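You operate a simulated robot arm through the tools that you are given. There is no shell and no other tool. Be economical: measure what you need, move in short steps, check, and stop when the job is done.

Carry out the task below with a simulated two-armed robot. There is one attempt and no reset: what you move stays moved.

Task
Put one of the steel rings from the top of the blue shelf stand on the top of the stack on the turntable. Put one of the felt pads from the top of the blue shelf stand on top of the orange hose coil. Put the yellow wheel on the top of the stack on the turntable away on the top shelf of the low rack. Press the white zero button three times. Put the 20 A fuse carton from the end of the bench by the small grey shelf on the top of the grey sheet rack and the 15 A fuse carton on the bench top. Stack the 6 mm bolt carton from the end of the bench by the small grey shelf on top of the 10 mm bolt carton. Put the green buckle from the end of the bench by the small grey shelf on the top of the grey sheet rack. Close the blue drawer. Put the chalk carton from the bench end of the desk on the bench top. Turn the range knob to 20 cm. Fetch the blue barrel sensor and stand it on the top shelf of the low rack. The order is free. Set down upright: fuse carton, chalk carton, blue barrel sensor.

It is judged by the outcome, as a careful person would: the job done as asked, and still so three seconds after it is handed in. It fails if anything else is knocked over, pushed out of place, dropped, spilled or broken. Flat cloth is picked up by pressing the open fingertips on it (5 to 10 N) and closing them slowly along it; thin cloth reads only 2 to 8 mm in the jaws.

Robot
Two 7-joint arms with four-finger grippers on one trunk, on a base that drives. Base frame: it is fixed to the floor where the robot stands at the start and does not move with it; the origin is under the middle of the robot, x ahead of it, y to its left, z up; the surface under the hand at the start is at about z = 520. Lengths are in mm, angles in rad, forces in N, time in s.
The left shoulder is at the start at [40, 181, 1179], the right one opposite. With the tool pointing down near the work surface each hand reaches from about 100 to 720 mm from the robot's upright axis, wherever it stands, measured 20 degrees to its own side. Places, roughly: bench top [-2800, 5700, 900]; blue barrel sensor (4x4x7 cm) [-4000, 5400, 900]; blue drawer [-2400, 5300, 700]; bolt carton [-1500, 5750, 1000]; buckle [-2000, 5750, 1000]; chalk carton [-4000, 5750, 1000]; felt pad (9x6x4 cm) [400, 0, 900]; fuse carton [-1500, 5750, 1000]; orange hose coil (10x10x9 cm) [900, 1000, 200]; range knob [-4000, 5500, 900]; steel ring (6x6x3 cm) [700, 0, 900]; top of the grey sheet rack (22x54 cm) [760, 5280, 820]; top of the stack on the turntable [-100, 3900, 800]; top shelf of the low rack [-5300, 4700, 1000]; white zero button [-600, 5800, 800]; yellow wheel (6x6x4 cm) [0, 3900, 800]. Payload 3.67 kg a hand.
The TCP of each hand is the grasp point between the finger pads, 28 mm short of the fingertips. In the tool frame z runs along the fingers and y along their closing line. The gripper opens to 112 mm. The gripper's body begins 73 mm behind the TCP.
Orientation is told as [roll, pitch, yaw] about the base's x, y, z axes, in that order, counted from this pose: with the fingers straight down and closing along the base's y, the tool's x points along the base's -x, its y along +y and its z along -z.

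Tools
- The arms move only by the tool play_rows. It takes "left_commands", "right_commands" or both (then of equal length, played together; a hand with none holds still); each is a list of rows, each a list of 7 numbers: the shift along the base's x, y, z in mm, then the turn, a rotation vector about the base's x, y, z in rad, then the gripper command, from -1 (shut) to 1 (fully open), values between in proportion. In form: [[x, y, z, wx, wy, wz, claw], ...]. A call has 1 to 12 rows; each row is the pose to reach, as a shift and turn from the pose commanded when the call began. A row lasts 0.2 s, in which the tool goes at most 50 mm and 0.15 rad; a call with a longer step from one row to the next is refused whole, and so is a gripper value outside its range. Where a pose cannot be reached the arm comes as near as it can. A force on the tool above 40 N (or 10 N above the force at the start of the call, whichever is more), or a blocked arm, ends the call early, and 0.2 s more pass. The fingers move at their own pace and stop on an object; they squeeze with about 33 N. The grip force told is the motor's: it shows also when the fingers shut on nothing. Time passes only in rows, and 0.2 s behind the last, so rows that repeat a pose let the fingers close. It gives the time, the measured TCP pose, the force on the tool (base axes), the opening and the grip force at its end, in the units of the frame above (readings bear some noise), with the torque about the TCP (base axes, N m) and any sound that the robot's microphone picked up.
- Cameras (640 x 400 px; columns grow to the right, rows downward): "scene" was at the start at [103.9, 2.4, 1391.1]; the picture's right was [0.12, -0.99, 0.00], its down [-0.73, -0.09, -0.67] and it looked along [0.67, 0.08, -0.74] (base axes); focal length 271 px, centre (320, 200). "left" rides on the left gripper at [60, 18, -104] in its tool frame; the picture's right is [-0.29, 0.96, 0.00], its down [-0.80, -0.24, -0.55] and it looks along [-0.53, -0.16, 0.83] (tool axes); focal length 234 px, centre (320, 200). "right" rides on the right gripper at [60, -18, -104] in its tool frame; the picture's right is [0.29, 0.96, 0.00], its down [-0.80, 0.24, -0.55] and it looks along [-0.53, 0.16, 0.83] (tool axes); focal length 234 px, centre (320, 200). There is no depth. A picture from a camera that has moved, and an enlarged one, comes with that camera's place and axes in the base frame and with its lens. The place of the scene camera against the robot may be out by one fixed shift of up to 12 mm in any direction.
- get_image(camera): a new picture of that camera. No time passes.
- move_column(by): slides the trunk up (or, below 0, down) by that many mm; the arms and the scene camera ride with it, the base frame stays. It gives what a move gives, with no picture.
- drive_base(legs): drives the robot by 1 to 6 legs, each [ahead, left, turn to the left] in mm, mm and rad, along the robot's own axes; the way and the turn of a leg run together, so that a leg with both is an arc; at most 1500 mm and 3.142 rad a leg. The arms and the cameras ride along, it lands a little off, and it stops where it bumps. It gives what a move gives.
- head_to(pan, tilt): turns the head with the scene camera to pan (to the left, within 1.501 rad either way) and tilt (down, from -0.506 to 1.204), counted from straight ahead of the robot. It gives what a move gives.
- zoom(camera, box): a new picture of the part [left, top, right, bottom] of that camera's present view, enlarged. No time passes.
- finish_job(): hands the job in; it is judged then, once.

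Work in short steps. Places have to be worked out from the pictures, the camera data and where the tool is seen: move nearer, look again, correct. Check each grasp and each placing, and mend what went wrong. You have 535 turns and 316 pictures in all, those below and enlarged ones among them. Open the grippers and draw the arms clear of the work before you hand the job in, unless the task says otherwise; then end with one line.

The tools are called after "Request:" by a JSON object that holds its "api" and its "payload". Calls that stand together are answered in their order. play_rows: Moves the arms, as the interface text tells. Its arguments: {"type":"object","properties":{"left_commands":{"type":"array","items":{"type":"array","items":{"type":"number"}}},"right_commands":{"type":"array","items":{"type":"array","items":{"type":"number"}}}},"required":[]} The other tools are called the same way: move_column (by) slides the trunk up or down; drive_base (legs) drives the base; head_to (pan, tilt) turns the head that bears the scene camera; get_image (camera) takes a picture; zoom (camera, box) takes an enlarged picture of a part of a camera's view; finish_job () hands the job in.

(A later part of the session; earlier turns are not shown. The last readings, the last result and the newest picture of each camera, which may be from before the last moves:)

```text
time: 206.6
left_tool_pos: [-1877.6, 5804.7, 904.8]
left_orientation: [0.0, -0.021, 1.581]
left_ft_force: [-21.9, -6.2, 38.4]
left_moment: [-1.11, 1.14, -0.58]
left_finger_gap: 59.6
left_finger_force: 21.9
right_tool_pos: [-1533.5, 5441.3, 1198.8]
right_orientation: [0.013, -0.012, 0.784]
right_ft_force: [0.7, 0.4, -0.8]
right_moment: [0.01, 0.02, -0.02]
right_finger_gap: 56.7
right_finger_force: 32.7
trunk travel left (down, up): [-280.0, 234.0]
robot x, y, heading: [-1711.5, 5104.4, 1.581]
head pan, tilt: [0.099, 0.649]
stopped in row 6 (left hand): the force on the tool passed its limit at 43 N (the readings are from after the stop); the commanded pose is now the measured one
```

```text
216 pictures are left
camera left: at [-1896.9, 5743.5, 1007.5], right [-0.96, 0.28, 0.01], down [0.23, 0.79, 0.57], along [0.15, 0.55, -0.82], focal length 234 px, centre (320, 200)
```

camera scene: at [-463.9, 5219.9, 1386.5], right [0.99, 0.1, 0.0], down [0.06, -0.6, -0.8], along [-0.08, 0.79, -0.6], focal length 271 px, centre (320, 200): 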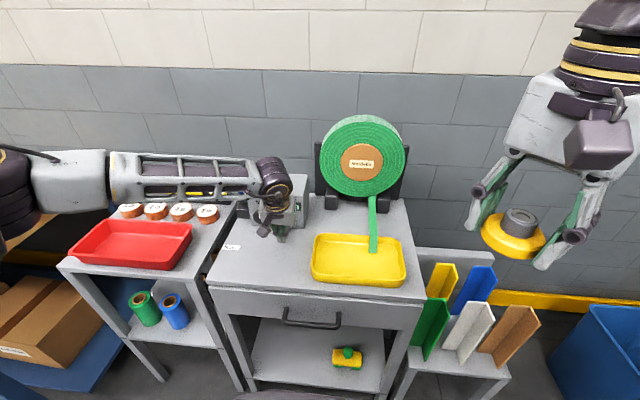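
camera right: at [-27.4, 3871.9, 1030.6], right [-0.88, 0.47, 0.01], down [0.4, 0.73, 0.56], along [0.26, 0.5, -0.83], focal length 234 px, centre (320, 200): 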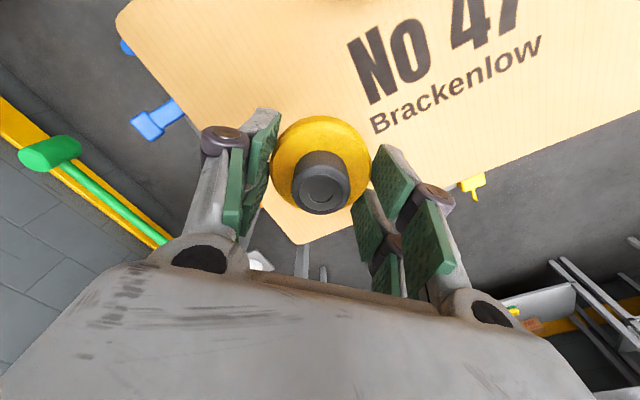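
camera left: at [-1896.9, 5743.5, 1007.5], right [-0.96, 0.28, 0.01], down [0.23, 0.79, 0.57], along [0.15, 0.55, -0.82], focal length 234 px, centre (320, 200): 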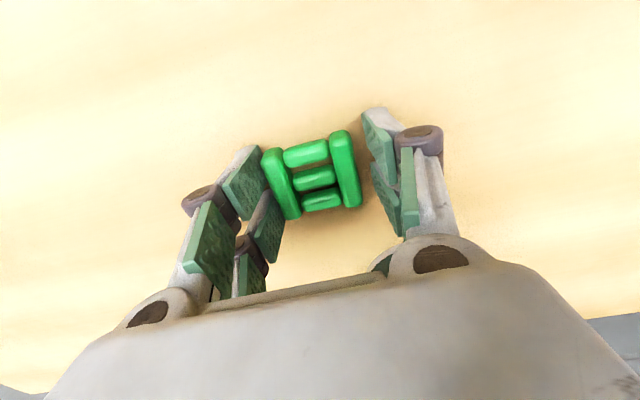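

Contact. I raise 5 mm and close on the buckle.

Request:
{"api": "play_rows", "payload": {"left_commands": [[4, 0, 5, 0, 0, 0, 0.2], [6, 0, 6, 0, 0, 0, 0.0], [6, 0, 7, 0, 0, 0, -0.2], [6, 0, 7, 0, 0, 0, -0.6], [6, 0, 7, 0, 0, 0, -1], [6, 0, 7, 0, 0, 0, -1]]}}

Request:
{"api": "play_rows", "payload": {"left_commands": [[0, 0, 15, 0, 0, 0, -1], [0, 0, 40, 0, 0, 0, -1], [0, -10, 80, 0, 0, 0, -1], [0, -30, 120, 0, 0, 0, -1]]}}

Request:
{"api": "get_image", "payload": {"camera": "left"}}

```text
time: 208.0
left_tool_pos: [-1866.3, 5804.8, 906.7]
left_orientation: [-0.003, -0.016, 1.575]
left_ft_force: [-10.7, 1.7, 22.6]
left_moment: [-0.36, 0.81, -0.22]
left_finger_gap: 49.0
left_finger_force: 33.0
right_tool_pos: [-1532.8, 5443.6, 1196.9]
right_orientation: [0.012, -0.012, 0.784]
right_ft_force: [-0.4, -0.3, -1.4]
right_moment: [-0.02, 0.02, 0.01]
right_finger_gap: 56.3
right_finger_force: 33.2
trunk travel left (down, up): [-280.0, 234.0]
robot x, y, heading: [-1711.7, 5104.0, 1.578]
head pan, tilt: [0.099, 0.649]
```

```text
time: 209.0
left_tool_pos: [-1864.7, 5773.6, 1025.4]
left_orientation: [-0.003, -0.014, 1.573]
left_ft_force: [-0.1, -0.5, -0.5]
left_moment: [0.02, 0.02, -0.02]
left_finger_gap: 49.3
left_finger_force: 33.0
right_tool_pos: [-1533.5, 5444.4, 1196.6]
right_orientation: [0.014, -0.008, 0.784]
right_ft_force: [-0.2, -0.4, -0.6]
right_moment: [0.03, 0.01, 0.0]
right_finger_gap: 56.4
right_finger_force: 33.1
trunk travel left (down, up): [-280.0, 234.0]
robot x, y, heading: [-1713.5, 5104.7, 1.574]
head pan, tilt: [0.099, 0.649]
```

```text
215 pictures are left
camera left: at [-1885.3, 5712.3, 1128.5], right [-0.96, 0.29, 0.0], down [0.24, 0.79, 0.56], along [0.16, 0.54, -0.83], focal length 234 px, centre (320, 200)
```

left: 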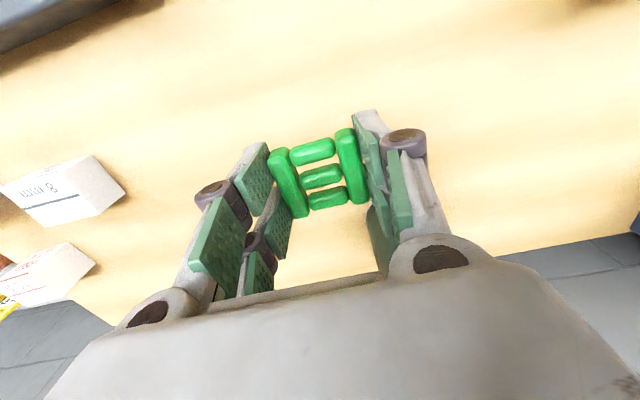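

The buckle is held. I tuck the left arm, then drive right toward the grey sheet rack and turn to face it.

Request:
{"api": "play_rows", "payload": {"left_commands": [[0, -45, 15, 0, 0, 0, -1], [0, -90, 30, 0, 0, 0, -1], [0, -135, 45, 0, 0, 0, -1], [0, -180, 60, 0, 0, 0, -1], [0, -225, 75, 0, 0, 0, -1], [0, -270, 90, 0, 0, 0, -1]]}}

Request:
{"api": "drive_base", "payload": {"legs": [[-250, 0, 0], [0, -1000, 0], [0, -850, 0], [0, 0, -1.57]]}}

Request:
{"api": "head_to", "payload": {"pan": 0.1, "tilt": 0.55}}

Request:
{"api": "get_image", "payload": {"camera": "scene"}}

```text
time: 210.4
left_tool_pos: [-1864.7, 5506.6, 1114.4]
left_orientation: [-0.003, -0.013, 1.573]
left_ft_force: [-0.2, 0.3, -1.4]
left_moment: [0.04, 0.0, 0.03]
left_finger_gap: 48.9
left_finger_force: 33.0
right_tool_pos: [-1532.7, 5444.6, 1196.5]
right_orientation: [0.011, -0.008, 0.785]
right_ft_force: [0.1, -0.6, -2.0]
right_moment: [0.05, 0.03, -0.02]
right_finger_gap: 56.6
right_finger_force: 32.7
trunk travel left (down, up): [-280.0, 234.0]
robot x, y, heading: [-1711.1, 5104.7, 1.573]
head pan, tilt: [0.099, 0.649]
```

```text
time: 224.6
left_tool_pos: [471.1, 5167.3, 1110.6]
left_orientation: [-0.016, -0.009, 0.378]
left_ft_force: [-0.2, -0.6, -0.4]
left_moment: [0.01, -0.06, 0.02]
left_finger_gap: 48.8
left_finger_force: 33.0
right_tool_pos: [526.6, 4845.0, 1196.8]
right_orientation: [-0.004, -0.02, -0.385]
right_ft_force: [0.8, -0.2, -0.6]
right_moment: [0.01, -0.02, -0.01]
right_finger_gap: 56.5
right_finger_force: 32.8
trunk travel left (down, up): [-280.0, 234.0]
robot x, y, heading: [152.7, 4864.8, 0.371]
head pan, tilt: [0.099, 0.649]
stopped in leg 4: the robot was blocked; the commanded pose is now the measured one
```

```text
time: 225.2
left_tool_pos: [473.7, 5168.5, 1107.8]
left_orientation: [-0.019, -0.006, 0.374]
left_ft_force: [0.1, 0.1, -0.1]
left_moment: [-0.02, 0.01, 0.02]
left_finger_gap: 49.0
left_finger_force: 32.8
right_tool_pos: [528.9, 4846.1, 1196.7]
right_orientation: [-0.006, -0.02, -0.392]
right_ft_force: [-0.2, 1.2, -1.1]
right_moment: [0.02, 0.02, -0.02]
right_finger_gap: 56.3
right_finger_force: 32.8
trunk travel left (down, up): [-280.0, 234.0]
robot x, y, heading: [152.1, 4863.8, 0.376]
head pan, tilt: [0.099, 0.55]
```

```text
214 pictures are left
camera scene: at [255.8, 4924.8, 1394.5], right [0.46, -0.89, 0.01], down [-0.47, -0.25, -0.85], along [0.76, 0.38, -0.53], focal length 271 px, centre (320, 200)
```

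scene: 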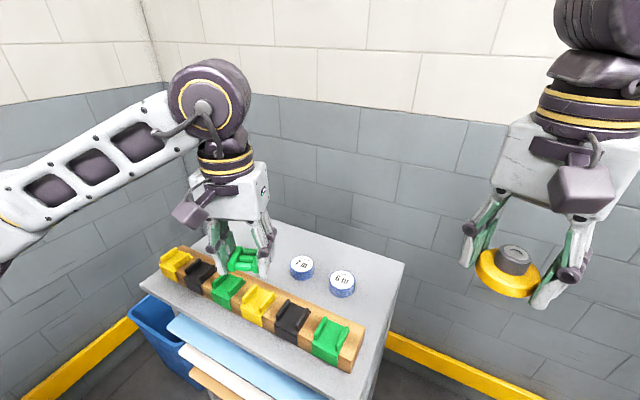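

It was blocked while turning — something on the right side. I look there.

Request:
{"api": "head_to", "payload": {"pan": -1.3, "tilt": 0.5}}

Request:
{"api": "get_image", "payload": {"camera": "scene"}}

```text
time: 226.8
left_tool_pos: [473.8, 5168.2, 1109.2]
left_orientation: [-0.017, -0.005, 0.375]
left_ft_force: [-0.5, 0.2, -0.1]
left_moment: [0.0, -0.04, -0.01]
left_finger_gap: 49.2
left_finger_force: 33.4
right_tool_pos: [529.8, 4844.1, 1195.9]
right_orientation: [-0.006, -0.019, -0.39]
right_ft_force: [0.0, 0.1, -1.6]
right_moment: [0.01, 0.0, 0.01]
right_finger_gap: 56.4
right_finger_force: 33.0
trunk travel left (down, up): [-280.0, 234.0]
robot x, y, heading: [152.7, 4865.7, 0.37]
head pan, tilt: [-1.3, 0.499]
```

```text
213 pictures are left
camera scene: at [230.4, 4811.1, 1400.8], right [-0.8, -0.6, 0.01], down [-0.29, 0.37, -0.88], along [0.53, -0.71, -0.47], focal length 271 px, centre (320, 200)
```

scene: 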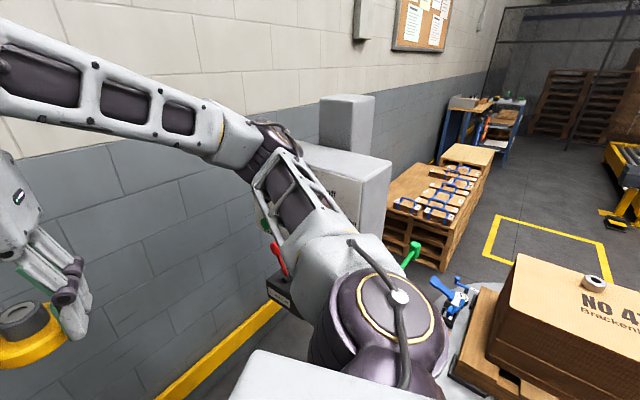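

The right elbow touched the machine's cabinet. I turn back a little, shift away (+y), then finish the turn.

Request:
{"api": "drive_base", "payload": {"legs": [[0, 0, 0.1], [110, 250, 0], [0, 0, -0.47]]}}

Request:
{"api": "get_image", "payload": {"camera": "scene"}}

Request:
{"api": "head_to", "payload": {"pan": 0.1, "tilt": 0.6}}

Request:
{"api": "get_image", "payload": {"camera": "scene"}}

Request:
{"api": "get_image", "payload": {"camera": "left"}}

```text
time: 230.7
left_tool_pos: [548.4, 5280.2, 1113.2]
left_orientation: [-0.004, -0.01, -0.007]
left_ft_force: [-1.0, 0.1, -0.4]
left_moment: [0.02, 0.0, -0.01]
left_finger_gap: 48.9
left_finger_force: 33.5
right_tool_pos: [480.7, 4955.7, 1195.5]
right_orientation: [0.007, -0.013, -0.777]
right_ft_force: [-0.8, 0.0, -0.3]
right_moment: [0.02, 0.0, 0.02]
right_finger_gap: 56.2
right_finger_force: 33.4
trunk travel left (down, up): [-280.0, 234.0]
robot x, y, heading: [142.4, 5130.9, -0.005]
head pan, tilt: [-1.3, 0.499]
```

```text
212 pictures are left
camera scene: at [191.9, 5035.8, 1399.8], right [-0.97, -0.26, 0.0], down [-0.13, 0.46, -0.88], along [0.23, -0.85, -0.48], focal length 271 px, centre (320, 200)
```

scene: 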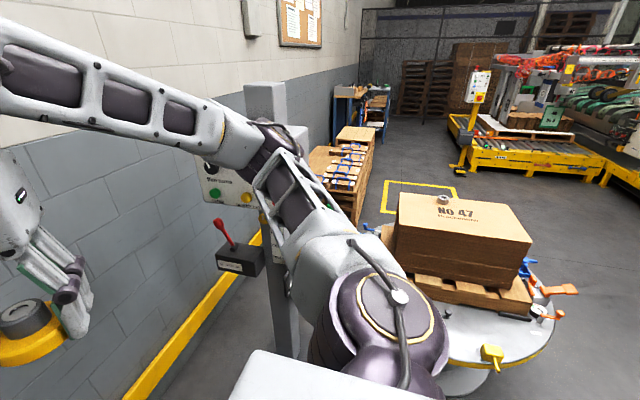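

```text
time: 232.2
left_tool_pos: [549.3, 5280.0, 1113.7]
left_orientation: [-0.003, -0.01, -0.008]
left_ft_force: [-0.2, -0.4, 0.2]
left_moment: [0.02, -0.03, -0.01]
left_finger_gap: 48.8
left_finger_force: 33.0
right_tool_pos: [479.2, 4957.0, 1194.8]
right_orientation: [0.008, -0.013, -0.777]
right_ft_force: [-0.7, -0.2, -0.9]
right_moment: [0.02, -0.02, -0.02]
right_finger_gap: 56.0
right_finger_force: 32.8
trunk travel left (down, up): [-280.0, 234.0]
robot x, y, heading: [142.2, 5133.0, -0.003]
head pan, tilt: [0.099, 0.6]
```

```text
211 pictures are left
camera scene: at [256.2, 5132.0, 1390.7], right [0.09, -1.0, 0.0], down [-0.56, -0.05, -0.82], along [0.82, 0.08, -0.57], focal length 271 px, centre (320, 200)
```

scene: 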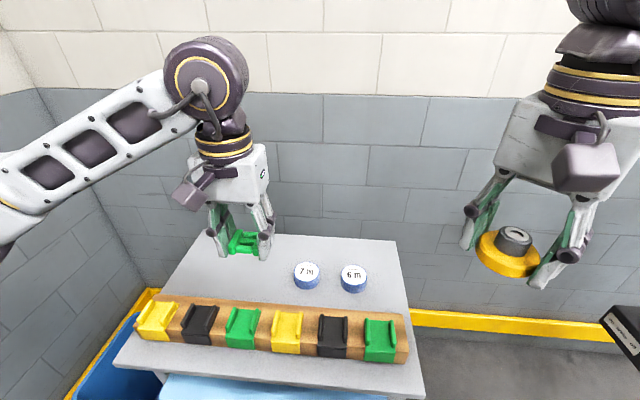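

```text
210 pictures are left
camera left: at [486.4, 5299.9, 1215.6], right [0.29, 0.96, 0.0], down [0.79, -0.24, 0.56], along [0.54, -0.17, -0.83], focal length 234 px, centre (320, 200)
```

left: 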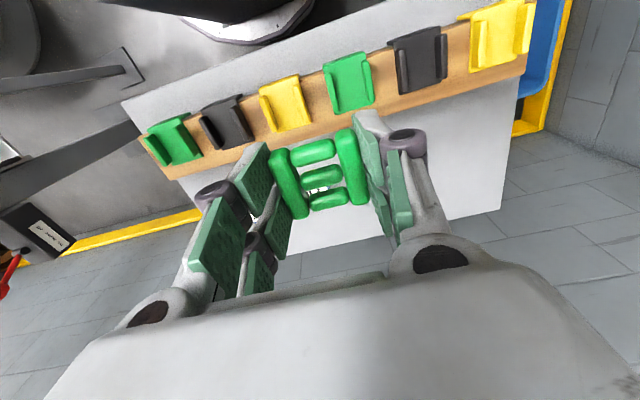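

The free back strip of the rack top lies at x 650–870. I bring the buckle to [740,5330], lowering after passing the row of holders.

Request:
{"api": "play_rows", "payload": {"left_commands": [[40, 10, 0, 0, 0, 0, -1], [85, 20, 0, 0, 0, 0, -1], [130, 35, -10, 0, 0, 0, -1], [170, 50, -30, 0, 0, 0, -1], [190, 50, -70, 0, 0, 0, -1], [191, 50, -115, 0, 0, 0, -1], [191, 50, -155, 0, 0, 0, -1], [191, 50, -185, 0, 0, 0, -1]]}}

Request:
{"api": "get_image", "payload": {"camera": "left"}}

```text
time: 234.1
left_tool_pos: [740.9, 5329.9, 927.5]
left_orientation: [-0.003, -0.01, -0.006]
left_ft_force: [0.2, 0.6, 0.4]
left_moment: [0.04, 0.02, -0.03]
left_finger_gap: 48.8
left_finger_force: 32.9
right_tool_pos: [481.5, 4955.8, 1195.6]
right_orientation: [0.006, -0.012, -0.778]
right_ft_force: [-0.2, 0.1, -1.1]
right_moment: [0.03, 0.01, -0.01]
right_finger_gap: 56.1
right_finger_force: 32.8
trunk travel left (down, up): [-280.0, 234.0]
robot x, y, heading: [142.4, 5130.0, -0.005]
head pan, tilt: [0.099, 0.6]
```

```text
209 pictures are left
camera left: at [676.9, 5350.6, 1030.3], right [0.3, 0.96, 0.0], down [0.79, -0.24, 0.56], along [0.54, -0.17, -0.83], focal length 234 px, centre (320, 200)
```

left: 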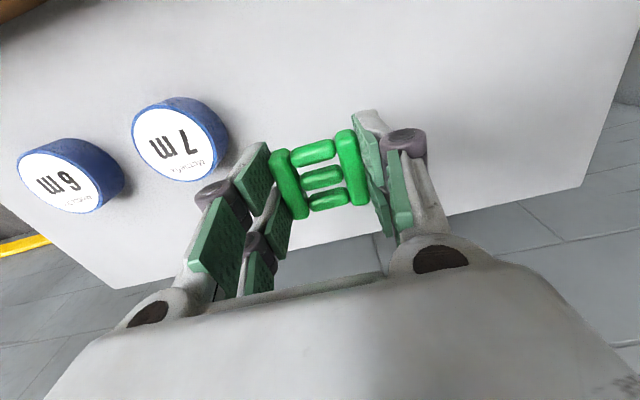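

I shift 50 mm away from the tape roll and lower to contact.

Request:
{"api": "play_rows", "payload": {"left_commands": [[0, 25, 0, 0, 0, 0, -1], [0, 50, -15, 0, 0, 0, -1], [0, 50, -35, 0, 0, 0, -1], [0, 50, -45, 0, 0, 0, -1], [0, 50, -51, 0, 0, 0, -1], [0, 50, -57, 0, 0, 0, -1], [0, 50, -62, 0, 0, 0, -1], [0, 50, -67, 0, 0, 0, -1], [0, 50, -72, 0, 0, 0, -1], [0, 50, -77, 0, 0, 0, -1], [0, 50, -82, 0, 0, 0, -1], [0, 50, -87, 0, 0, 0, -1]]}}

```text
time: 236.7
left_tool_pos: [739.4, 5380.4, 846.5]
left_orientation: [-0.003, -0.019, -0.004]
left_ft_force: [-3.9, 4.1, 34.1]
left_moment: [0.94, 0.93, -0.22]
left_finger_gap: 49.2
left_finger_force: 32.8
right_tool_pos: [477.3, 4955.3, 1197.0]
right_orientation: [0.009, -0.013, -0.777]
right_ft_force: [0.2, -1.0, -1.0]
right_moment: [-0.02, -0.01, -0.01]
right_finger_gap: 56.2
right_finger_force: 33.4
trunk travel left (down, up): [-280.0, 234.0]
robot x, y, heading: [144.6, 5132.5, -0.009]
head pan, tilt: [0.099, 0.6]
```

Contact (34 N up, just under the limit). I release and rise.

Request:
{"api": "play_rows", "payload": {"left_commands": [[0, 0, 4, 0, 0, 0, -0.5], [0, 0, 5, 0, 0, 0, 0], [0, 0, 6, 0, 0, 0, 0.4], [0, 0, 20, 0, 0, 0, 0.5], [0, 0, 60, 0, 0, 0, 0.5], [0, 0, 105, 0, 0, 0, 0.5], [0, 0, 150, 0, 0, 0, 0.5], [0, 0, 195, 0, 0, 0, 0.5]]}}

Request:
{"api": "get_image", "payload": {"camera": "left"}}

```text
time: 238.4
left_tool_pos: [736.7, 5380.5, 1037.4]
left_orientation: [-0.004, -0.008, -0.008]
left_ft_force: [-0.1, 0.0, -0.4]
left_moment: [-0.02, 0.01, -0.03]
left_finger_gap: 84.1
left_finger_force: 0.1
right_tool_pos: [481.0, 4956.4, 1195.2]
right_orientation: [0.006, -0.013, -0.777]
right_ft_force: [-0.1, 0.0, -0.4]
right_moment: [0.02, -0.02, 0.0]
right_finger_gap: 56.1
right_finger_force: 32.4
trunk travel left (down, up): [-280.0, 234.0]
robot x, y, heading: [140.6, 5132.3, -0.008]
head pan, tilt: [0.099, 0.6]
```

```text
208 pictures are left
camera left: at [674.7, 5400.0, 1139.8], right [0.29, 0.96, 0.0], down [0.79, -0.24, 0.56], along [0.54, -0.17, -0.83], focal length 234 px, centre (320, 200)
```

left: 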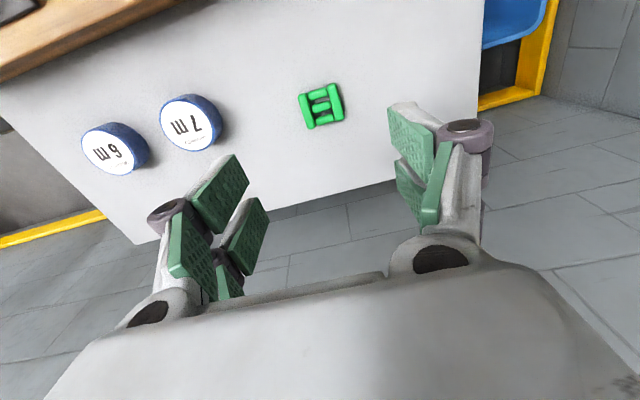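

The buckle is on the rack. I tuck the arm, turn back to face the bench and drive to the 20 A carton.

Request:
{"api": "play_rows", "payload": {"left_commands": [[-45, -10, 10, 0, 0, 0, 0.5], [-90, -20, 20, 0, 0, 0, 0.5], [-135, -30, 40, 0, 0, 0, 0.6], [-180, -40, 60, 0, 0, 0, 0.6], [-225, -50, 75, 0, 0, 0, 0.6], [-270, -60, 90, 0, 0, 0, 0.6]]}}

Request:
{"api": "drive_base", "payload": {"legs": [[-250, 0, 0], [0, 0, 1.575], [-240, 0, 0], [0, 1000, 0], [0, 700, 0]]}}

Request:
{"api": "head_to", "payload": {"pan": 0.15, "tilt": 0.65}}

Request:
{"api": "get_image", "payload": {"camera": "scene"}}

Request:
{"api": "get_image", "payload": {"camera": "left"}}

```text
refused: row 3 steps farther than a row can; nothing moved
```

```text
time: 254.4
left_tool_pos: [-2057.4, 5445.3, 1036.3]
left_orientation: [-0.003, -0.01, 1.592]
left_ft_force: [-0.2, 0.3, 0.2]
left_moment: [0.03, 0.01, -0.05]
left_finger_gap: 84.0
left_finger_force: 0.1
right_tool_pos: [-1626.6, 5198.9, 1195.9]
right_orientation: [0.009, -0.011, 0.82]
right_ft_force: [1.0, -0.3, -0.9]
right_moment: [-0.03, -0.02, -0.01]
right_finger_gap: 56.3
right_finger_force: 33.2
trunk travel left (down, up): [-280.0, 234.0]
robot x, y, heading: [-1797.3, 4855.1, 1.59]
head pan, tilt: [0.099, 0.6]
```

```text
time: 255.1
left_tool_pos: [-2058.1, 5445.7, 1036.3]
left_orientation: [-0.003, -0.011, 1.59]
left_ft_force: [0.1, 0.2, -0.9]
left_moment: [0.0, 0.02, -0.03]
left_finger_gap: 84.1
left_finger_force: 0.1
right_tool_pos: [-1627.3, 5200.3, 1194.8]
right_orientation: [0.006, -0.012, 0.82]
right_ft_force: [0.9, 0.1, -1.0]
right_moment: [-0.01, 0.0, -0.01]
right_finger_gap: 56.5
right_finger_force: 32.9
trunk travel left (down, up): [-280.0, 234.0]
robot x, y, heading: [-1791.5, 4856.8, 1.588]
head pan, tilt: [0.15, 0.649]
```

```text
207 pictures are left
camera scene: at [-1803.3, 4956.1, 1386.5], right [0.99, 0.17, 0.0], down [0.1, -0.6, -0.8], along [-0.13, 0.79, -0.6], focal length 271 px, centre (320, 200)
```

scene: 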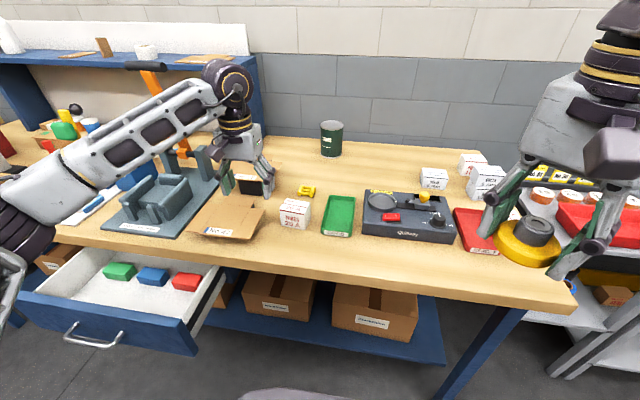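

```text
206 pictures are left
camera left: at [-2076.6, 5385.1, 1138.9], right [-0.96, 0.27, 0.0], down [0.22, 0.8, 0.56], along [0.15, 0.54, -0.83], focal length 234 px, centre (320, 200)
```

left: 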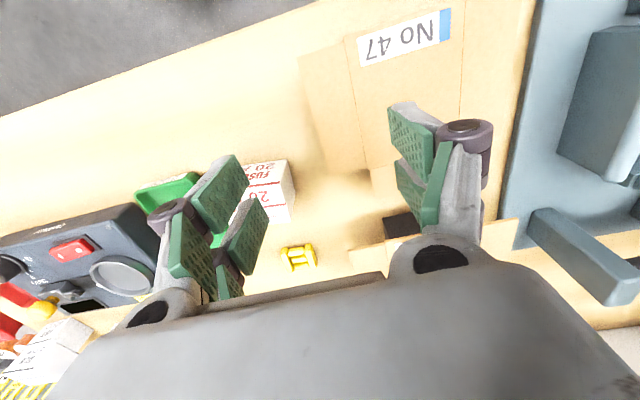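

The 20 A carton is near [-1971,5515], with the green tray close on its right. I move over it and look.

Request:
{"api": "play_rows", "payload": {"left_commands": [[22, 18, 0, 0, 0, 0, 0.7], [45, 36, 0, 0, 0, 0, 0.7], [68, 54, 0, 0, 0, 0, 0.7], [87, 66, -20, 0, 0, 0, 0.7]]}}

Request:
{"api": "get_image", "payload": {"camera": "left"}}

Request:
{"api": "zoom", "payload": {"camera": "scene", "box": [220, 130, 380, 260]}}

```text
time: 256.1
left_tool_pos: [-1970.3, 5512.5, 1016.8]
left_orientation: [-0.002, -0.011, 1.591]
left_ft_force: [0.0, -0.1, -1.1]
left_moment: [0.01, 0.01, 0.02]
left_finger_gap: 95.2
left_finger_force: 0.1
right_tool_pos: [-1626.2, 5199.9, 1195.4]
right_orientation: [0.006, -0.01, 0.821]
right_ft_force: [-0.1, -0.1, -1.1]
right_moment: [-0.01, 0.01, 0.0]
right_finger_gap: 56.3
right_finger_force: 33.2
trunk travel left (down, up): [-280.0, 234.0]
robot x, y, heading: [-1792.1, 4855.7, 1.59]
head pan, tilt: [0.15, 0.649]
```

```text
205 pictures are left
camera left: at [-1988.8, 5452.6, 1119.1], right [-0.96, 0.27, 0.0], down [0.22, 0.8, 0.56], along [0.15, 0.54, -0.83], focal length 234 px, centre (320, 200)
```

left: 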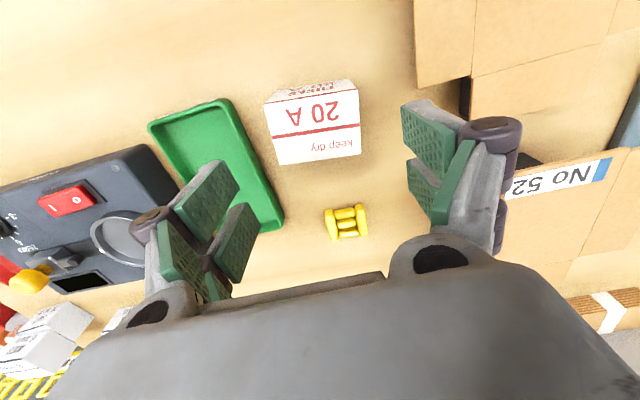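

```text
3.08 times, centred on (300, 195) of scene
camera zoom: at [-1802.5, 4957.0, 1386.4], right [0.99, 0.17, 0.0], down [0.1, -0.6, -0.8], along [-0.13, 0.78, -0.61], focal length 835 px, centre (382, 215)
```

zoom: 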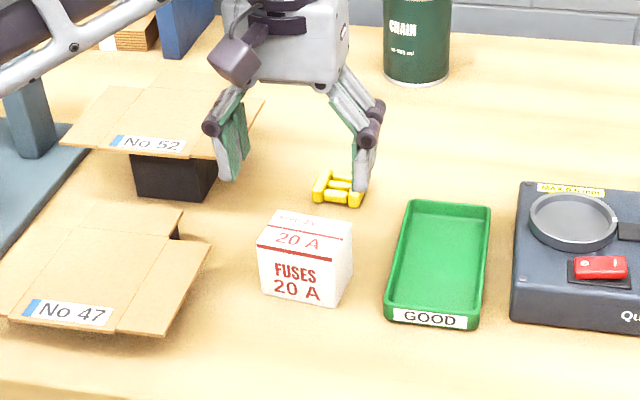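

Carton centre [-1969,5508], turned about −0.1 rad. I align the jaws and descend to z≈938 (tips above the tray rim).

Request:
{"api": "play_rows", "payload": {"left_commands": [[1, -2, -25, 0, 0, -0.06, 0.55], [1, -4, -50, 0, 0, -0.12, 0.55], [1, -4, -68, 0, 0, -0.12, 0.55]]}}

Request:
{"api": "get_image", "payload": {"camera": "left"}}

```text
time: 256.9
left_tool_pos: [-1969.7, 5508.8, 948.5]
left_orientation: [-0.004, -0.01, 1.469]
left_ft_force: [0.9, 0.0, 0.3]
left_moment: [0.0, -0.01, -0.03]
left_finger_gap: 86.5
left_finger_force: 0.1
right_tool_pos: [-1626.2, 5199.3, 1195.2]
right_orientation: [0.007, -0.012, 0.821]
right_ft_force: [-0.6, 0.1, -0.6]
right_moment: [-0.01, 0.02, 0.0]
right_finger_gap: 56.4
right_finger_force: 32.9
trunk travel left (down, up): [-280.0, 234.0]
robot x, y, heading: [-1789.8, 4857.7, 1.59]
head pan, tilt: [0.15, 0.649]
```

```text
203 pictures are left
camera left: at [-1995.5, 5450.3, 1050.7], right [-0.92, 0.38, 0.0], down [0.32, 0.76, 0.56], along [0.22, 0.52, -0.83], focal length 234 px, centre (320, 200)
```

left: 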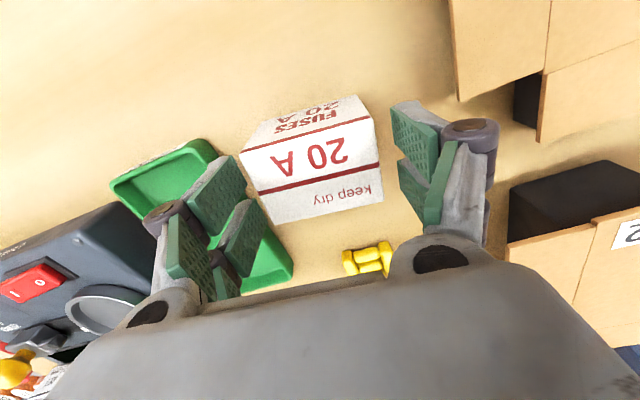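

Aligned. I lower a few mm, close and lift.

Request:
{"api": "play_rows", "payload": {"left_commands": [[2, 3, -6, 0, 0, 0, 0.55], [2, 3, -12, 0, 0, 0, 0.55], [2, 3, -12, 0, 0, 0, 0.2], [2, 3, -12, 0, 0, 0, -0.2], [2, 3, -12, 0, 0, 0, -1], [2, 3, -12, 0, 0, 0, -1], [2, 3, -12, 0, 0, 0, -1]]}}

Request:
{"api": "play_rows", "payload": {"left_commands": [[0, 0, 10, 0, 0, 0, -1], [0, 0, 35, 0, 0, 0, -1], [0, 0, 75, 0, 0, 0, -1], [0, 0, 115, 0, 0, 0, -1], [0, -20, 155, 0, 0, 0, -1]]}}

Request:
{"api": "get_image", "payload": {"camera": "left"}}

```text
time: 258.5
left_tool_pos: [-1967.5, 5510.3, 935.4]
left_orientation: [-0.005, -0.01, 1.471]
left_ft_force: [0.2, 0.4, 1.7]
left_moment: [0.08, -0.02, -0.02]
left_finger_gap: 69.6
left_finger_force: 33.5
right_tool_pos: [-1626.4, 5199.2, 1196.0]
right_orientation: [0.008, -0.011, 0.821]
right_ft_force: [0.2, 0.6, -1.3]
right_moment: [-0.03, 0.02, -0.02]
right_finger_gap: 56.3
right_finger_force: 32.9
trunk travel left (down, up): [-280.0, 234.0]
robot x, y, heading: [-1794.8, 4856.9, 1.592]
head pan, tilt: [0.15, 0.649]
```

```text
time: 259.7
left_tool_pos: [-1968.0, 5488.0, 1091.0]
left_orientation: [-0.003, -0.01, 1.469]
left_ft_force: [0.7, 0.0, -0.4]
left_moment: [0.04, 0.01, 0.0]
left_finger_gap: 69.7
left_finger_force: 32.9
right_tool_pos: [-1625.5, 5197.9, 1196.3]
right_orientation: [0.005, -0.013, 0.818]
right_ft_force: [0.1, 0.1, -0.8]
right_moment: [0.07, 0.0, -0.01]
right_finger_gap: 56.1
right_finger_force: 33.8
trunk travel left (down, up): [-280.0, 234.0]
robot x, y, heading: [-1794.5, 4858.4, 1.59]
head pan, tilt: [0.15, 0.649]
```

```text
202 pictures are left
camera left: at [-1993.6, 5431.2, 1194.2], right [-0.92, 0.38, 0.0], down [0.32, 0.76, 0.56], along [0.22, 0.52, -0.83], focal length 234 px, centre (320, 200)
```

left: 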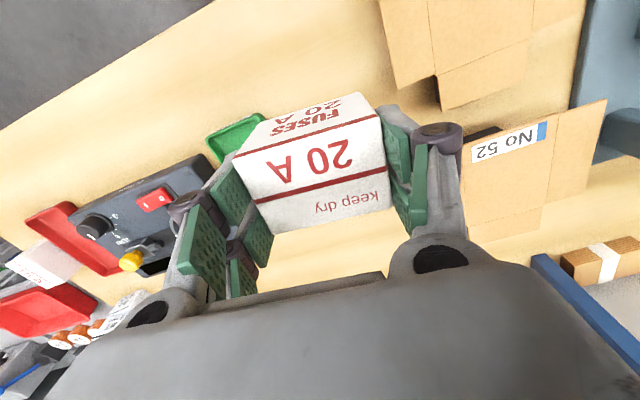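

Held securely. I tuck and drive back to the rack by the same route.

Request:
{"api": "play_rows", "payload": {"left_commands": [[10, -45, 10, 0, 0, 0, -1], [20, -90, 15, 0, 0, 0, -1], [30, -135, 20, 0, 0, 0, -1], [30, -180, 25, 0, 0, 0, -1]]}}

Request:
{"api": "drive_base", "payload": {"legs": [[0, -1000, 0], [0, -690, -0.02], [270, 0, 0], [0, 0, -1.57], [240, 0, 0]]}}

Request:
{"api": "head_to", "payload": {"pan": 0.1, "tilt": 0.6}}

Request:
{"api": "get_image", "payload": {"camera": "scene"}}

Request:
{"api": "get_image", "payload": {"camera": "left"}}

```text
time: 260.7
left_tool_pos: [-1938.7, 5306.3, 1117.1]
left_orientation: [-0.004, -0.012, 1.469]
left_ft_force: [-0.4, -0.3, -2.3]
left_moment: [0.04, 0.02, 0.01]
left_finger_gap: 69.5
left_finger_force: 32.8
right_tool_pos: [-1626.8, 5198.4, 1195.9]
right_orientation: [0.006, -0.014, 0.821]
right_ft_force: [-0.4, 0.0, -1.2]
right_moment: [0.04, -0.02, 0.0]
right_finger_gap: 56.1
right_finger_force: 33.0
trunk travel left (down, up): [-280.0, 234.0]
robot x, y, heading: [-1792.4, 4856.0, 1.588]
head pan, tilt: [0.15, 0.649]
```

```text
time: 276.6
left_tool_pos: [569.2, 5339.4, 1115.8]
left_orientation: [-0.004, -0.01, -0.084]
left_ft_force: [0.2, -1.1, -1.4]
left_moment: [-0.02, -0.02, -0.03]
left_finger_gap: 69.6
left_finger_force: 33.4
right_tool_pos: [465.7, 5024.9, 1195.0]
right_orientation: [0.007, -0.012, -0.734]
right_ft_force: [0.0, 0.7, -0.9]
right_moment: [-0.04, -0.01, -0.02]
right_finger_gap: 56.3
right_finger_force: 33.5
trunk travel left (down, up): [-280.0, 234.0]
robot x, y, heading: [121.9, 5185.8, 0.043]
head pan, tilt: [0.15, 0.649]
```

```text
time: 277.3
left_tool_pos: [569.8, 5338.0, 1115.9]
left_orientation: [-0.004, -0.012, -0.084]
left_ft_force: [-0.8, 0.5, -0.6]
left_moment: [-0.01, 0.03, -0.04]
left_finger_gap: 69.6
left_finger_force: 32.6
right_tool_pos: [466.8, 5024.6, 1196.5]
right_orientation: [0.007, -0.011, -0.733]
right_ft_force: [0.0, 0.7, -1.2]
right_moment: [0.0, 0.03, -0.03]
right_finger_gap: 56.2
right_finger_force: 32.8
trunk travel left (down, up): [-280.0, 234.0]
robot x, y, heading: [121.6, 5186.0, 0.039]
head pan, tilt: [0.099, 0.6]
```

```text
201 pictures are left
camera scene: at [234.8, 5190.0, 1390.6], right [0.14, -0.99, 0.0], down [-0.56, -0.08, -0.82], along [0.82, 0.11, -0.57], focal length 271 px, centre (320, 200)
```

scene: 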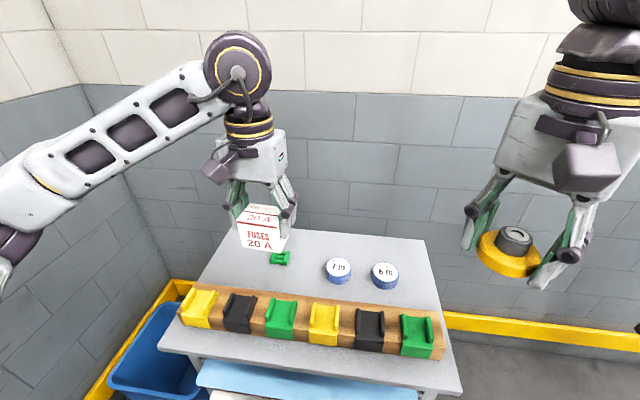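

```text
200 pictures are left
camera left: at [509.0, 5362.5, 1218.7], right [0.37, 0.93, 0.0], down [0.77, -0.3, 0.56], along [0.52, -0.21, -0.83], focal length 234 px, centre (320, 200)
```

left: 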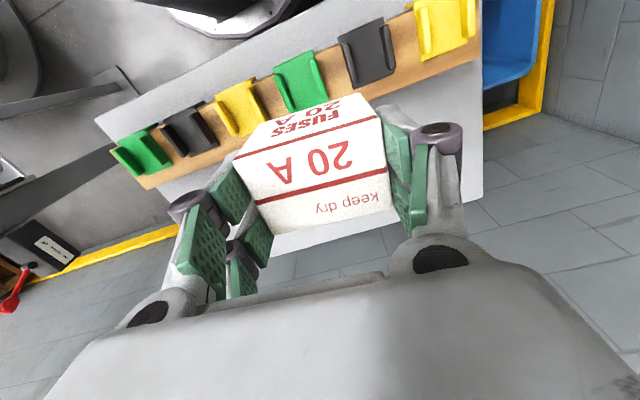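

I carry the carton to [765,5487], left of the buckle, and lower it.

Request:
{"api": "play_rows", "payload": {"left_commands": [[35, 27, 0, 0, 0, 0, -1], [70, 54, 0, 0, 0, 0, -1], [105, 80, 0, 0, 0, 0, -1], [140, 106, -10, 0, 0, 0, -1], [170, 130, -30, 0, 0, 0, -1], [192, 148, -65, 0, 0, 0, -1], [196, 148, -110, 0, 0, 0, -1], [196, 148, -155, 0, 0, 0, -1], [196, 148, -190, 0, 0, 0, -1]]}}

Request:
{"api": "get_image", "payload": {"camera": "left"}}

Request:
{"api": "get_image", "payload": {"camera": "scene"}}

```text
time: 279.3
left_tool_pos: [763.7, 5484.7, 925.6]
left_orientation: [-0.004, -0.01, -0.083]
left_ft_force: [0.4, 0.3, -1.8]
left_moment: [-0.03, -0.01, -0.01]
left_finger_gap: 69.6
left_finger_force: 33.2
right_tool_pos: [467.6, 5024.8, 1195.0]
right_orientation: [0.005, -0.011, -0.734]
right_ft_force: [1.0, 0.1, -1.3]
right_moment: [0.0, 0.0, 0.01]
right_finger_gap: 56.7
right_finger_force: 33.0
trunk travel left (down, up): [-280.0, 234.0]
robot x, y, heading: [122.5, 5183.1, 0.037]
head pan, tilt: [0.099, 0.6]
```

```text
199 pictures are left
camera left: at [702.2, 5508.9, 1027.4], right [0.37, 0.93, 0.0], down [0.77, -0.3, 0.56], along [0.52, -0.21, -0.83], focal length 234 px, centre (320, 200)
```

left: 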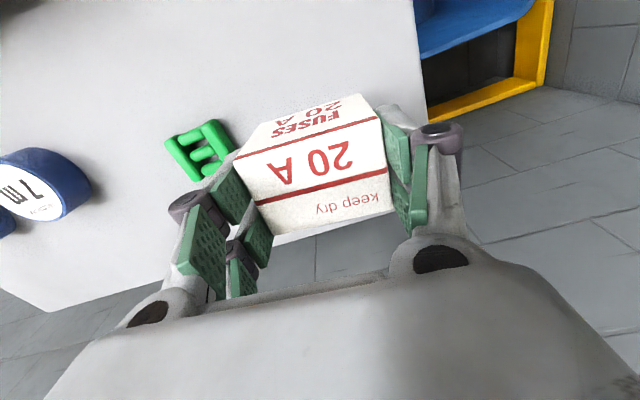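

```text
198 pictures are left
camera scene: at [234.8, 5190.2, 1390.6], right [0.14, -0.99, 0.0], down [-0.56, -0.08, -0.82], along [0.82, 0.11, -0.57], focal length 271 px, centre (320, 200)
```

scene: 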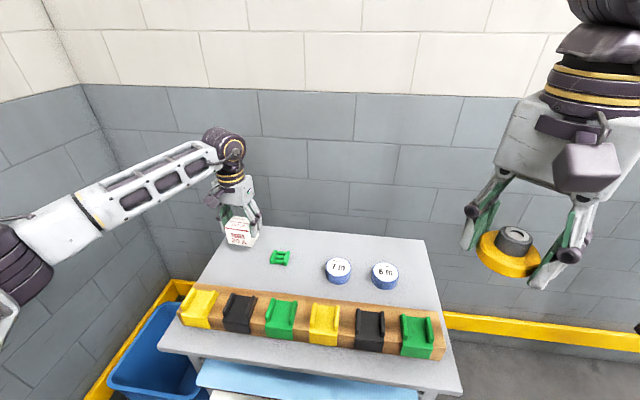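

Position is good, well inside the edges. I lower slowly to contact.

Request:
{"api": "play_rows", "payload": {"left_commands": [[0, 0, -15, 0, 0, 0, -1], [0, 0, -30, 0, 0, 0, -1], [0, 0, -38, 0, 0, 0, -1], [0, 0, -43, 0, 0, 0, -1], [0, 0, -47, 0, 0, 0, -1], [0, 0, -51, 0, 0, 0, -1], [0, 0, -55, 0, 0, 0, -1], [0, 0, -59, 0, 0, 0, -1], [0, 0, -63, 0, 0, 0, -1], [0, 0, -67, 0, 0, 0, -1]]}}

```text
time: 281.5
left_tool_pos: [764.6, 5485.6, 862.2]
left_orientation: [-0.003, -0.016, -0.083]
left_ft_force: [2.9, 1.9, 29.3]
left_moment: [0.05, -0.03, 0.09]
left_finger_gap: 69.8
left_finger_force: 32.6
right_tool_pos: [463.4, 5022.6, 1195.9]
right_orientation: [0.01, -0.014, -0.733]
right_ft_force: [0.2, -0.5, -2.1]
right_moment: [0.03, 0.01, 0.05]
right_finger_gap: 56.1
right_finger_force: 32.9
trunk travel left (down, up): [-280.0, 234.0]
robot x, y, heading: [121.3, 5183.8, 0.035]
head pan, tilt: [0.099, 0.6]
```

Seated. I release and lift straight up, then check.

Request:
{"api": "play_rows", "payload": {"left_commands": [[0, 0, 3, 0, 0, 0, -0.2], [0, 0, 4, 0, 0, 0, 0.2], [0, 0, 5, 0, 0, 0, 0.5], [0, 0, 10, 0, 0, 0, 0.6], [0, 0, 45, 0, 0, 0, 0.6], [0, 0, 90, 0, 0, 0, 0.6], [0, 0, 135, 0, 0, 0, 0.6], [0, 0, 180, 0, 0, 0, 0.6], [-40, -10, 200, 0, 0, 0, 0.6], [-80, -30, 210, 0, 0, 0, 0.6], [-120, -50, 220, 0, 0, 0, 0.6], [-160, -70, 230, 0, 0, 0, 0.6]]}}

Request:
{"api": "get_image", "payload": {"camera": "scene"}}

```text
time: 284.1
left_tool_pos: [602.5, 5417.4, 1091.3]
left_orientation: [-0.003, -0.013, -0.082]
left_ft_force: [-0.3, -0.1, 0.0]
left_moment: [0.05, -0.01, 0.01]
left_finger_gap: 89.5
left_finger_force: 0.0
right_tool_pos: [464.7, 5023.9, 1196.1]
right_orientation: [0.007, -0.012, -0.732]
right_ft_force: [0.1, -0.4, -1.9]
right_moment: [0.0, -0.01, 0.04]
right_finger_gap: 56.3
right_finger_force: 32.9
trunk travel left (down, up): [-280.0, 234.0]
robot x, y, heading: [120.6, 5182.3, 0.038]
head pan, tilt: [0.099, 0.6]
```

```text
197 pictures are left
camera scene: at [232.7, 5189.7, 1390.8], right [0.14, -0.99, 0.0], down [-0.56, -0.08, -0.83], along [0.82, 0.11, -0.56], focal length 271 px, centre (320, 200)
```

scene: 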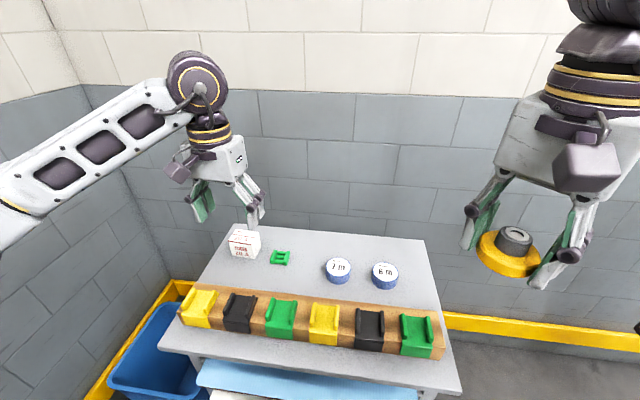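

Carton and buckle are both on the rack. Next the 15 A carton at the bench end (≈[-1421,5545]).

Request:
{"api": "drive_base", "payload": {"legs": [[-250, 0, 0], [0, 0, 1.535], [-240, 0, 0], [0, 1130, 0]]}}

Request:
{"api": "head_to", "payload": {"pan": 0.15, "tilt": 0.65}}

Request:
{"api": "get_image", "payload": {"camera": "scene"}}

Request:
{"api": "get_image", "payload": {"camera": "left"}}

```text
time: 297.0
left_tool_pos: [-1475.8, 5432.1, 1091.0]
left_orientation: [-0.003, -0.012, 1.441]
left_ft_force: [-0.4, 0.0, 0.2]
left_moment: [-0.02, 0.0, 0.02]
left_finger_gap: 89.6
left_finger_force: 0.1
right_tool_pos: [-1089.0, 5277.3, 1196.4]
right_orientation: [0.006, -0.011, 0.791]
right_ft_force: [0.0, -0.3, -0.8]
right_moment: [0.04, -0.01, -0.05]
right_finger_gap: 55.9
right_finger_force: 32.7
trunk travel left (down, up): [-280.0, 234.0]
robot x, y, heading: [-1262.8, 4942.2, 1.563]
head pan, tilt: [0.099, 0.6]
```

```text
time: 297.6
left_tool_pos: [-1475.9, 5433.4, 1090.0]
left_orientation: [-0.004, -0.01, 1.441]
left_ft_force: [0.8, -0.1, -0.4]
left_moment: [-0.01, -0.02, 0.02]
left_finger_gap: 89.6
left_finger_force: 0.0
right_tool_pos: [-1088.0, 5277.4, 1195.6]
right_orientation: [0.008, -0.012, 0.793]
right_ft_force: [0.1, 0.5, -1.7]
right_moment: [-0.01, 0.0, 0.03]
right_finger_gap: 56.1
right_finger_force: 32.8
trunk travel left (down, up): [-280.0, 234.0]
robot x, y, heading: [-1260.7, 4939.6, 1.563]
head pan, tilt: [0.15, 0.649]
```

```text
196 pictures are left
camera scene: at [-1272.0, 5038.6, 1386.5], right [0.99, 0.14, 0.0], down [0.09, -0.6, -0.8], along [-0.11, 0.79, -0.6], focal length 271 px, centre (320, 200)
```

scene: 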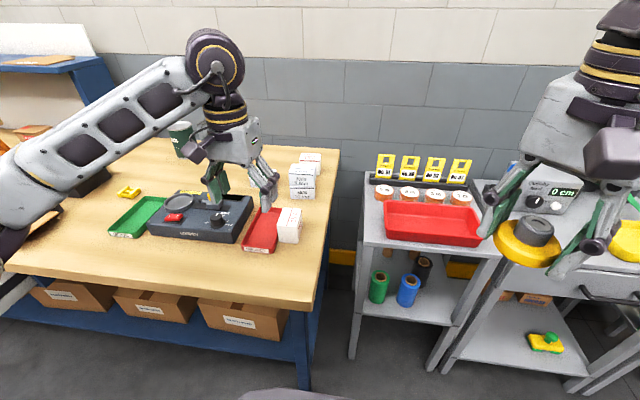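

```text
195 pictures are left
camera left: at [-1503.5, 5375.4, 1193.2], right [-0.91, 0.41, 0.0], down [0.34, 0.75, 0.56], along [0.23, 0.51, -0.83], focal length 234 px, centre (320, 200)
```

left: 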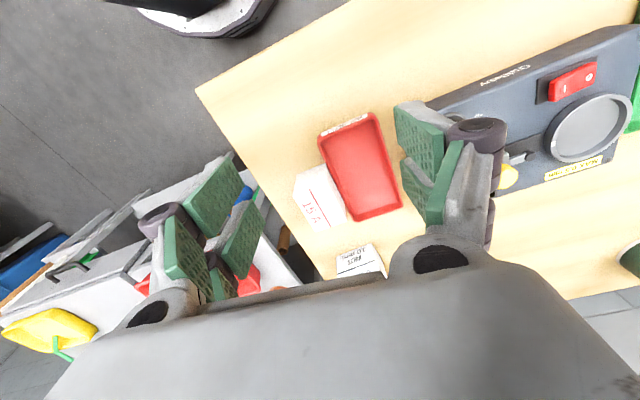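

The 15 A carton is at about [-1430,5538]. I move over it, squaring the yaw.

Request:
{"api": "play_rows", "payload": {"left_commands": [[15, 35, -10, 0, 0, 0.05, 0.4], [30, 70, -30, 0, 0, 0.1, 0.4], [46, 103, -60, 0, 0, 0.14, 0.4], [46, 103, -90, 0, 0, 0.14, 0.4]]}}

Request:
{"api": "get_image", "payload": {"camera": "left"}}

```text
time: 298.6
left_tool_pos: [-1431.7, 5536.4, 1000.3]
left_orientation: [-0.001, -0.011, 1.583]
left_ft_force: [0.2, -0.7, 0.2]
left_moment: [-0.05, -0.01, 0.03]
left_finger_gap: 78.4
left_finger_force: 0.0
right_tool_pos: [-1089.6, 5276.8, 1195.1]
right_orientation: [0.007, -0.012, 0.792]
right_ft_force: [-1.1, 0.6, -1.5]
right_moment: [0.02, -0.03, -0.03]
right_finger_gap: 56.1
right_finger_force: 33.7
trunk travel left (down, up): [-280.0, 234.0]
robot x, y, heading: [-1265.1, 4939.2, 1.565]
head pan, tilt: [0.15, 0.649]
```

```text
194 pictures are left
camera left: at [-1449.5, 5475.9, 1102.8], right [-0.96, 0.28, 0.0], down [0.23, 0.79, 0.56], along [0.16, 0.54, -0.83], focal length 234 px, centre (320, 200)
```

left: 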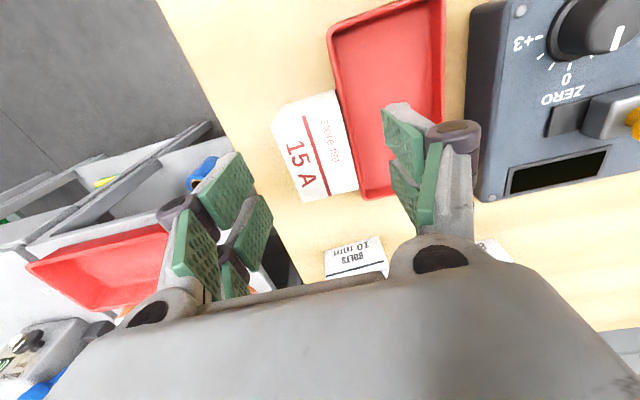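

Request:
{"api": "play_rows", "payload": {"left_commands": [[5, 8, -20, 0, 0, 0.04, 0.4], [5, 8, -40, 0, 0, 0.04, 0.4], [5, 8, -56, 0, 0, 0.04, 0.4]]}}

Request:
{"api": "get_image", "payload": {"camera": "left"}}

```text
time: 299.4
left_tool_pos: [-1423.4, 5545.0, 944.2]
left_orientation: [-0.003, -0.01, 1.622]
left_ft_force: [0.5, 1.0, 0.6]
left_moment: [-0.02, -0.04, -0.01]
left_finger_gap: 78.4
left_finger_force: 0.1
right_tool_pos: [-1087.8, 5277.4, 1195.5]
right_orientation: [0.007, -0.013, 0.792]
right_ft_force: [0.2, 0.2, -1.5]
right_moment: [-0.04, -0.02, -0.01]
right_finger_gap: 55.9
right_finger_force: 33.2
trunk travel left (down, up): [-280.0, 234.0]
robot x, y, heading: [-1265.2, 4941.0, 1.56]
head pan, tilt: [0.15, 0.649]
```

```text
193 pictures are left
camera left: at [-1441.3, 5483.0, 1046.5], right [-0.97, 0.24, 0.0], down [0.2, 0.8, 0.56], along [0.13, 0.55, -0.83], focal length 234 px, centre (320, 200)
```

left: 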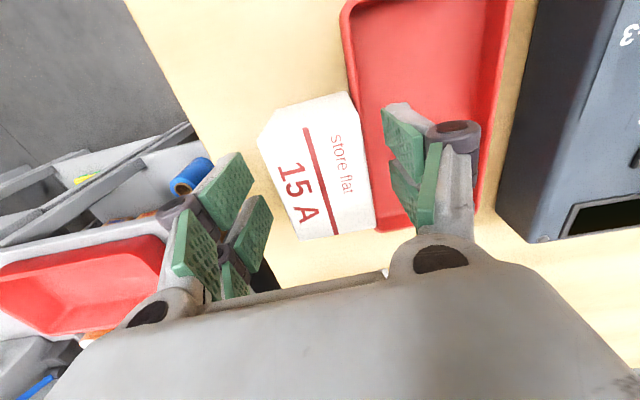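

Centred. I lower 4 mm, close and lift.

Request:
{"api": "play_rows", "payload": {"left_commands": [[0, 0, -4, 0, 0, 0, 0.4], [0, 0, -5, 0, 0, 0, 0.1], [0, 0, -5, 0, 0, 0, -0.2], [0, 0, -5, 0, 0, 0, -1], [0, 0, -5, 0, 0, 0, -1], [0, 0, -5, 0, 0, 0, -1]]}}

Request:
{"api": "play_rows", "payload": {"left_commands": [[0, 0, 10, 0, 0, 0, -1], [0, 0, 35, 0, 0, 0, -1], [0, 0, 75, 0, 0, 0, -1], [0, 0, 115, 0, 0, 0, -1], [0, -20, 155, 0, 0, 0, -1], [0, -50, 175, 0, 0, 0, -1]]}}

Request:
{"api": "get_image", "payload": {"camera": "left"}}

```text
time: 300.8
left_tool_pos: [-1424.8, 5544.3, 938.4]
left_orientation: [-0.003, -0.01, 1.621]
left_ft_force: [0.1, -0.1, -0.1]
left_moment: [0.01, 0.0, 0.03]
left_finger_gap: 49.3
left_finger_force: 33.2
right_tool_pos: [-1088.3, 5277.0, 1196.5]
right_orientation: [0.008, -0.012, 0.792]
right_ft_force: [-1.0, -0.3, -1.0]
right_moment: [0.01, 0.01, 0.0]
right_finger_gap: 56.4
right_finger_force: 33.4
trunk travel left (down, up): [-280.0, 234.0]
robot x, y, heading: [-1265.2, 4939.4, 1.563]
head pan, tilt: [0.15, 0.649]
```

```text
time: 302.2
left_tool_pos: [-1424.4, 5490.3, 1115.3]
left_orientation: [-0.002, -0.01, 1.622]
left_ft_force: [0.3, -0.4, -1.3]
left_moment: [0.01, 0.0, -0.02]
left_finger_gap: 49.5
left_finger_force: 33.1
right_tool_pos: [-1088.8, 5276.6, 1196.3]
right_orientation: [0.006, -0.013, 0.792]
right_ft_force: [-0.4, 0.2, -0.7]
right_moment: [-0.01, 0.02, -0.01]
right_finger_gap: 56.3
right_finger_force: 33.1
trunk travel left (down, up): [-280.0, 234.0]
robot x, y, heading: [-1266.1, 4938.1, 1.566]
head pan, tilt: [0.15, 0.649]
```

```text
192 pictures are left
camera left: at [-1442.1, 5430.2, 1217.5], right [-0.97, 0.24, 0.0], down [0.2, 0.8, 0.56], along [0.13, 0.55, -0.83], focal length 234 px, centre (320, 200)
```

left: 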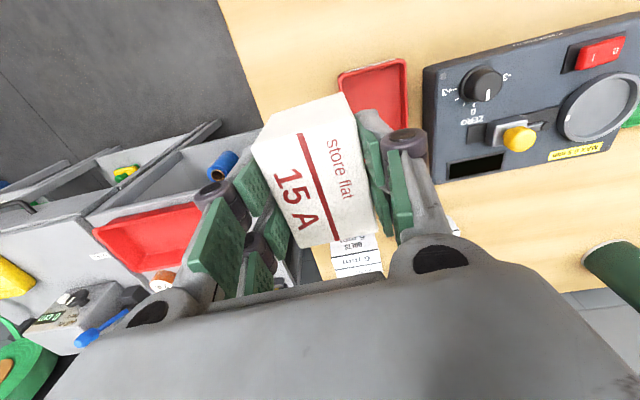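

Held. I drive left to look for free space in the middle of the bench top.

Request:
{"api": "drive_base", "payload": {"legs": [[-160, 0, 0], [0, 1250, 0]]}}

Request:
{"api": "head_to", "payload": {"pan": 0.0, "tilt": 0.5}}

Request:
{"api": "get_image", "payload": {"camera": "scene"}}

```text
time: 309.8
left_tool_pos: [-2682.9, 5330.8, 1114.6]
left_orientation: [-0.004, -0.01, 1.636]
left_ft_force: [-1.1, -0.3, -1.0]
left_moment: [-0.01, 0.0, -0.02]
left_finger_gap: 49.5
left_finger_force: 33.4
right_tool_pos: [-2341.3, 5121.2, 1195.9]
right_orientation: [0.008, -0.012, 0.809]
right_ft_force: [-0.2, -0.3, -0.6]
right_moment: [0.02, 0.03, 0.01]
right_finger_gap: 56.3
right_finger_force: 33.1
trunk travel left (down, up): [-280.0, 234.0]
robot x, y, heading: [-2515.0, 4781.1, 1.578]
head pan, tilt: [0.15, 0.649]
```

```text
time: 310.4
left_tool_pos: [-2681.9, 5330.9, 1114.7]
left_orientation: [-0.004, -0.012, 1.634]
left_ft_force: [0.0, 0.4, -1.2]
left_moment: [-0.04, -0.02, -0.01]
left_finger_gap: 49.5
left_finger_force: 32.9
right_tool_pos: [-2343.4, 5121.2, 1195.3]
right_orientation: [0.008, -0.012, 0.808]
right_ft_force: [-0.1, 0.3, -1.2]
right_moment: [-0.01, -0.01, -0.04]
right_finger_gap: 56.2
right_finger_force: 33.7
trunk travel left (down, up): [-280.0, 234.0]
robot x, y, heading: [-2515.5, 4783.2, 1.577]
head pan, tilt: [0.0, 0.499]
```

```text
191 pictures are left
camera scene: at [-2509.2, 4884.2, 1399.8], right [1.0, 0.01, 0.0], down [0.0, -0.48, -0.88], along [-0.01, 0.88, -0.48], focal length 271 px, centre (320, 200)
```

scene: 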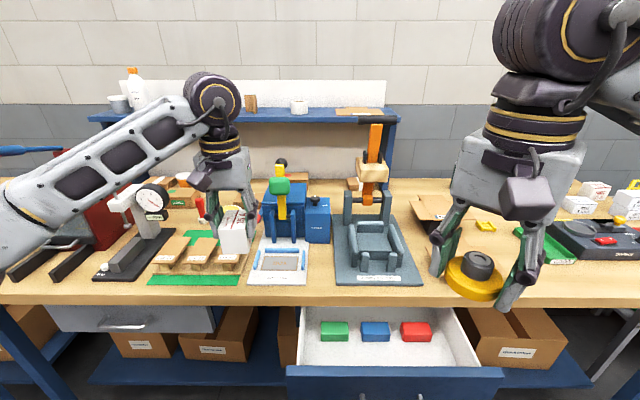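

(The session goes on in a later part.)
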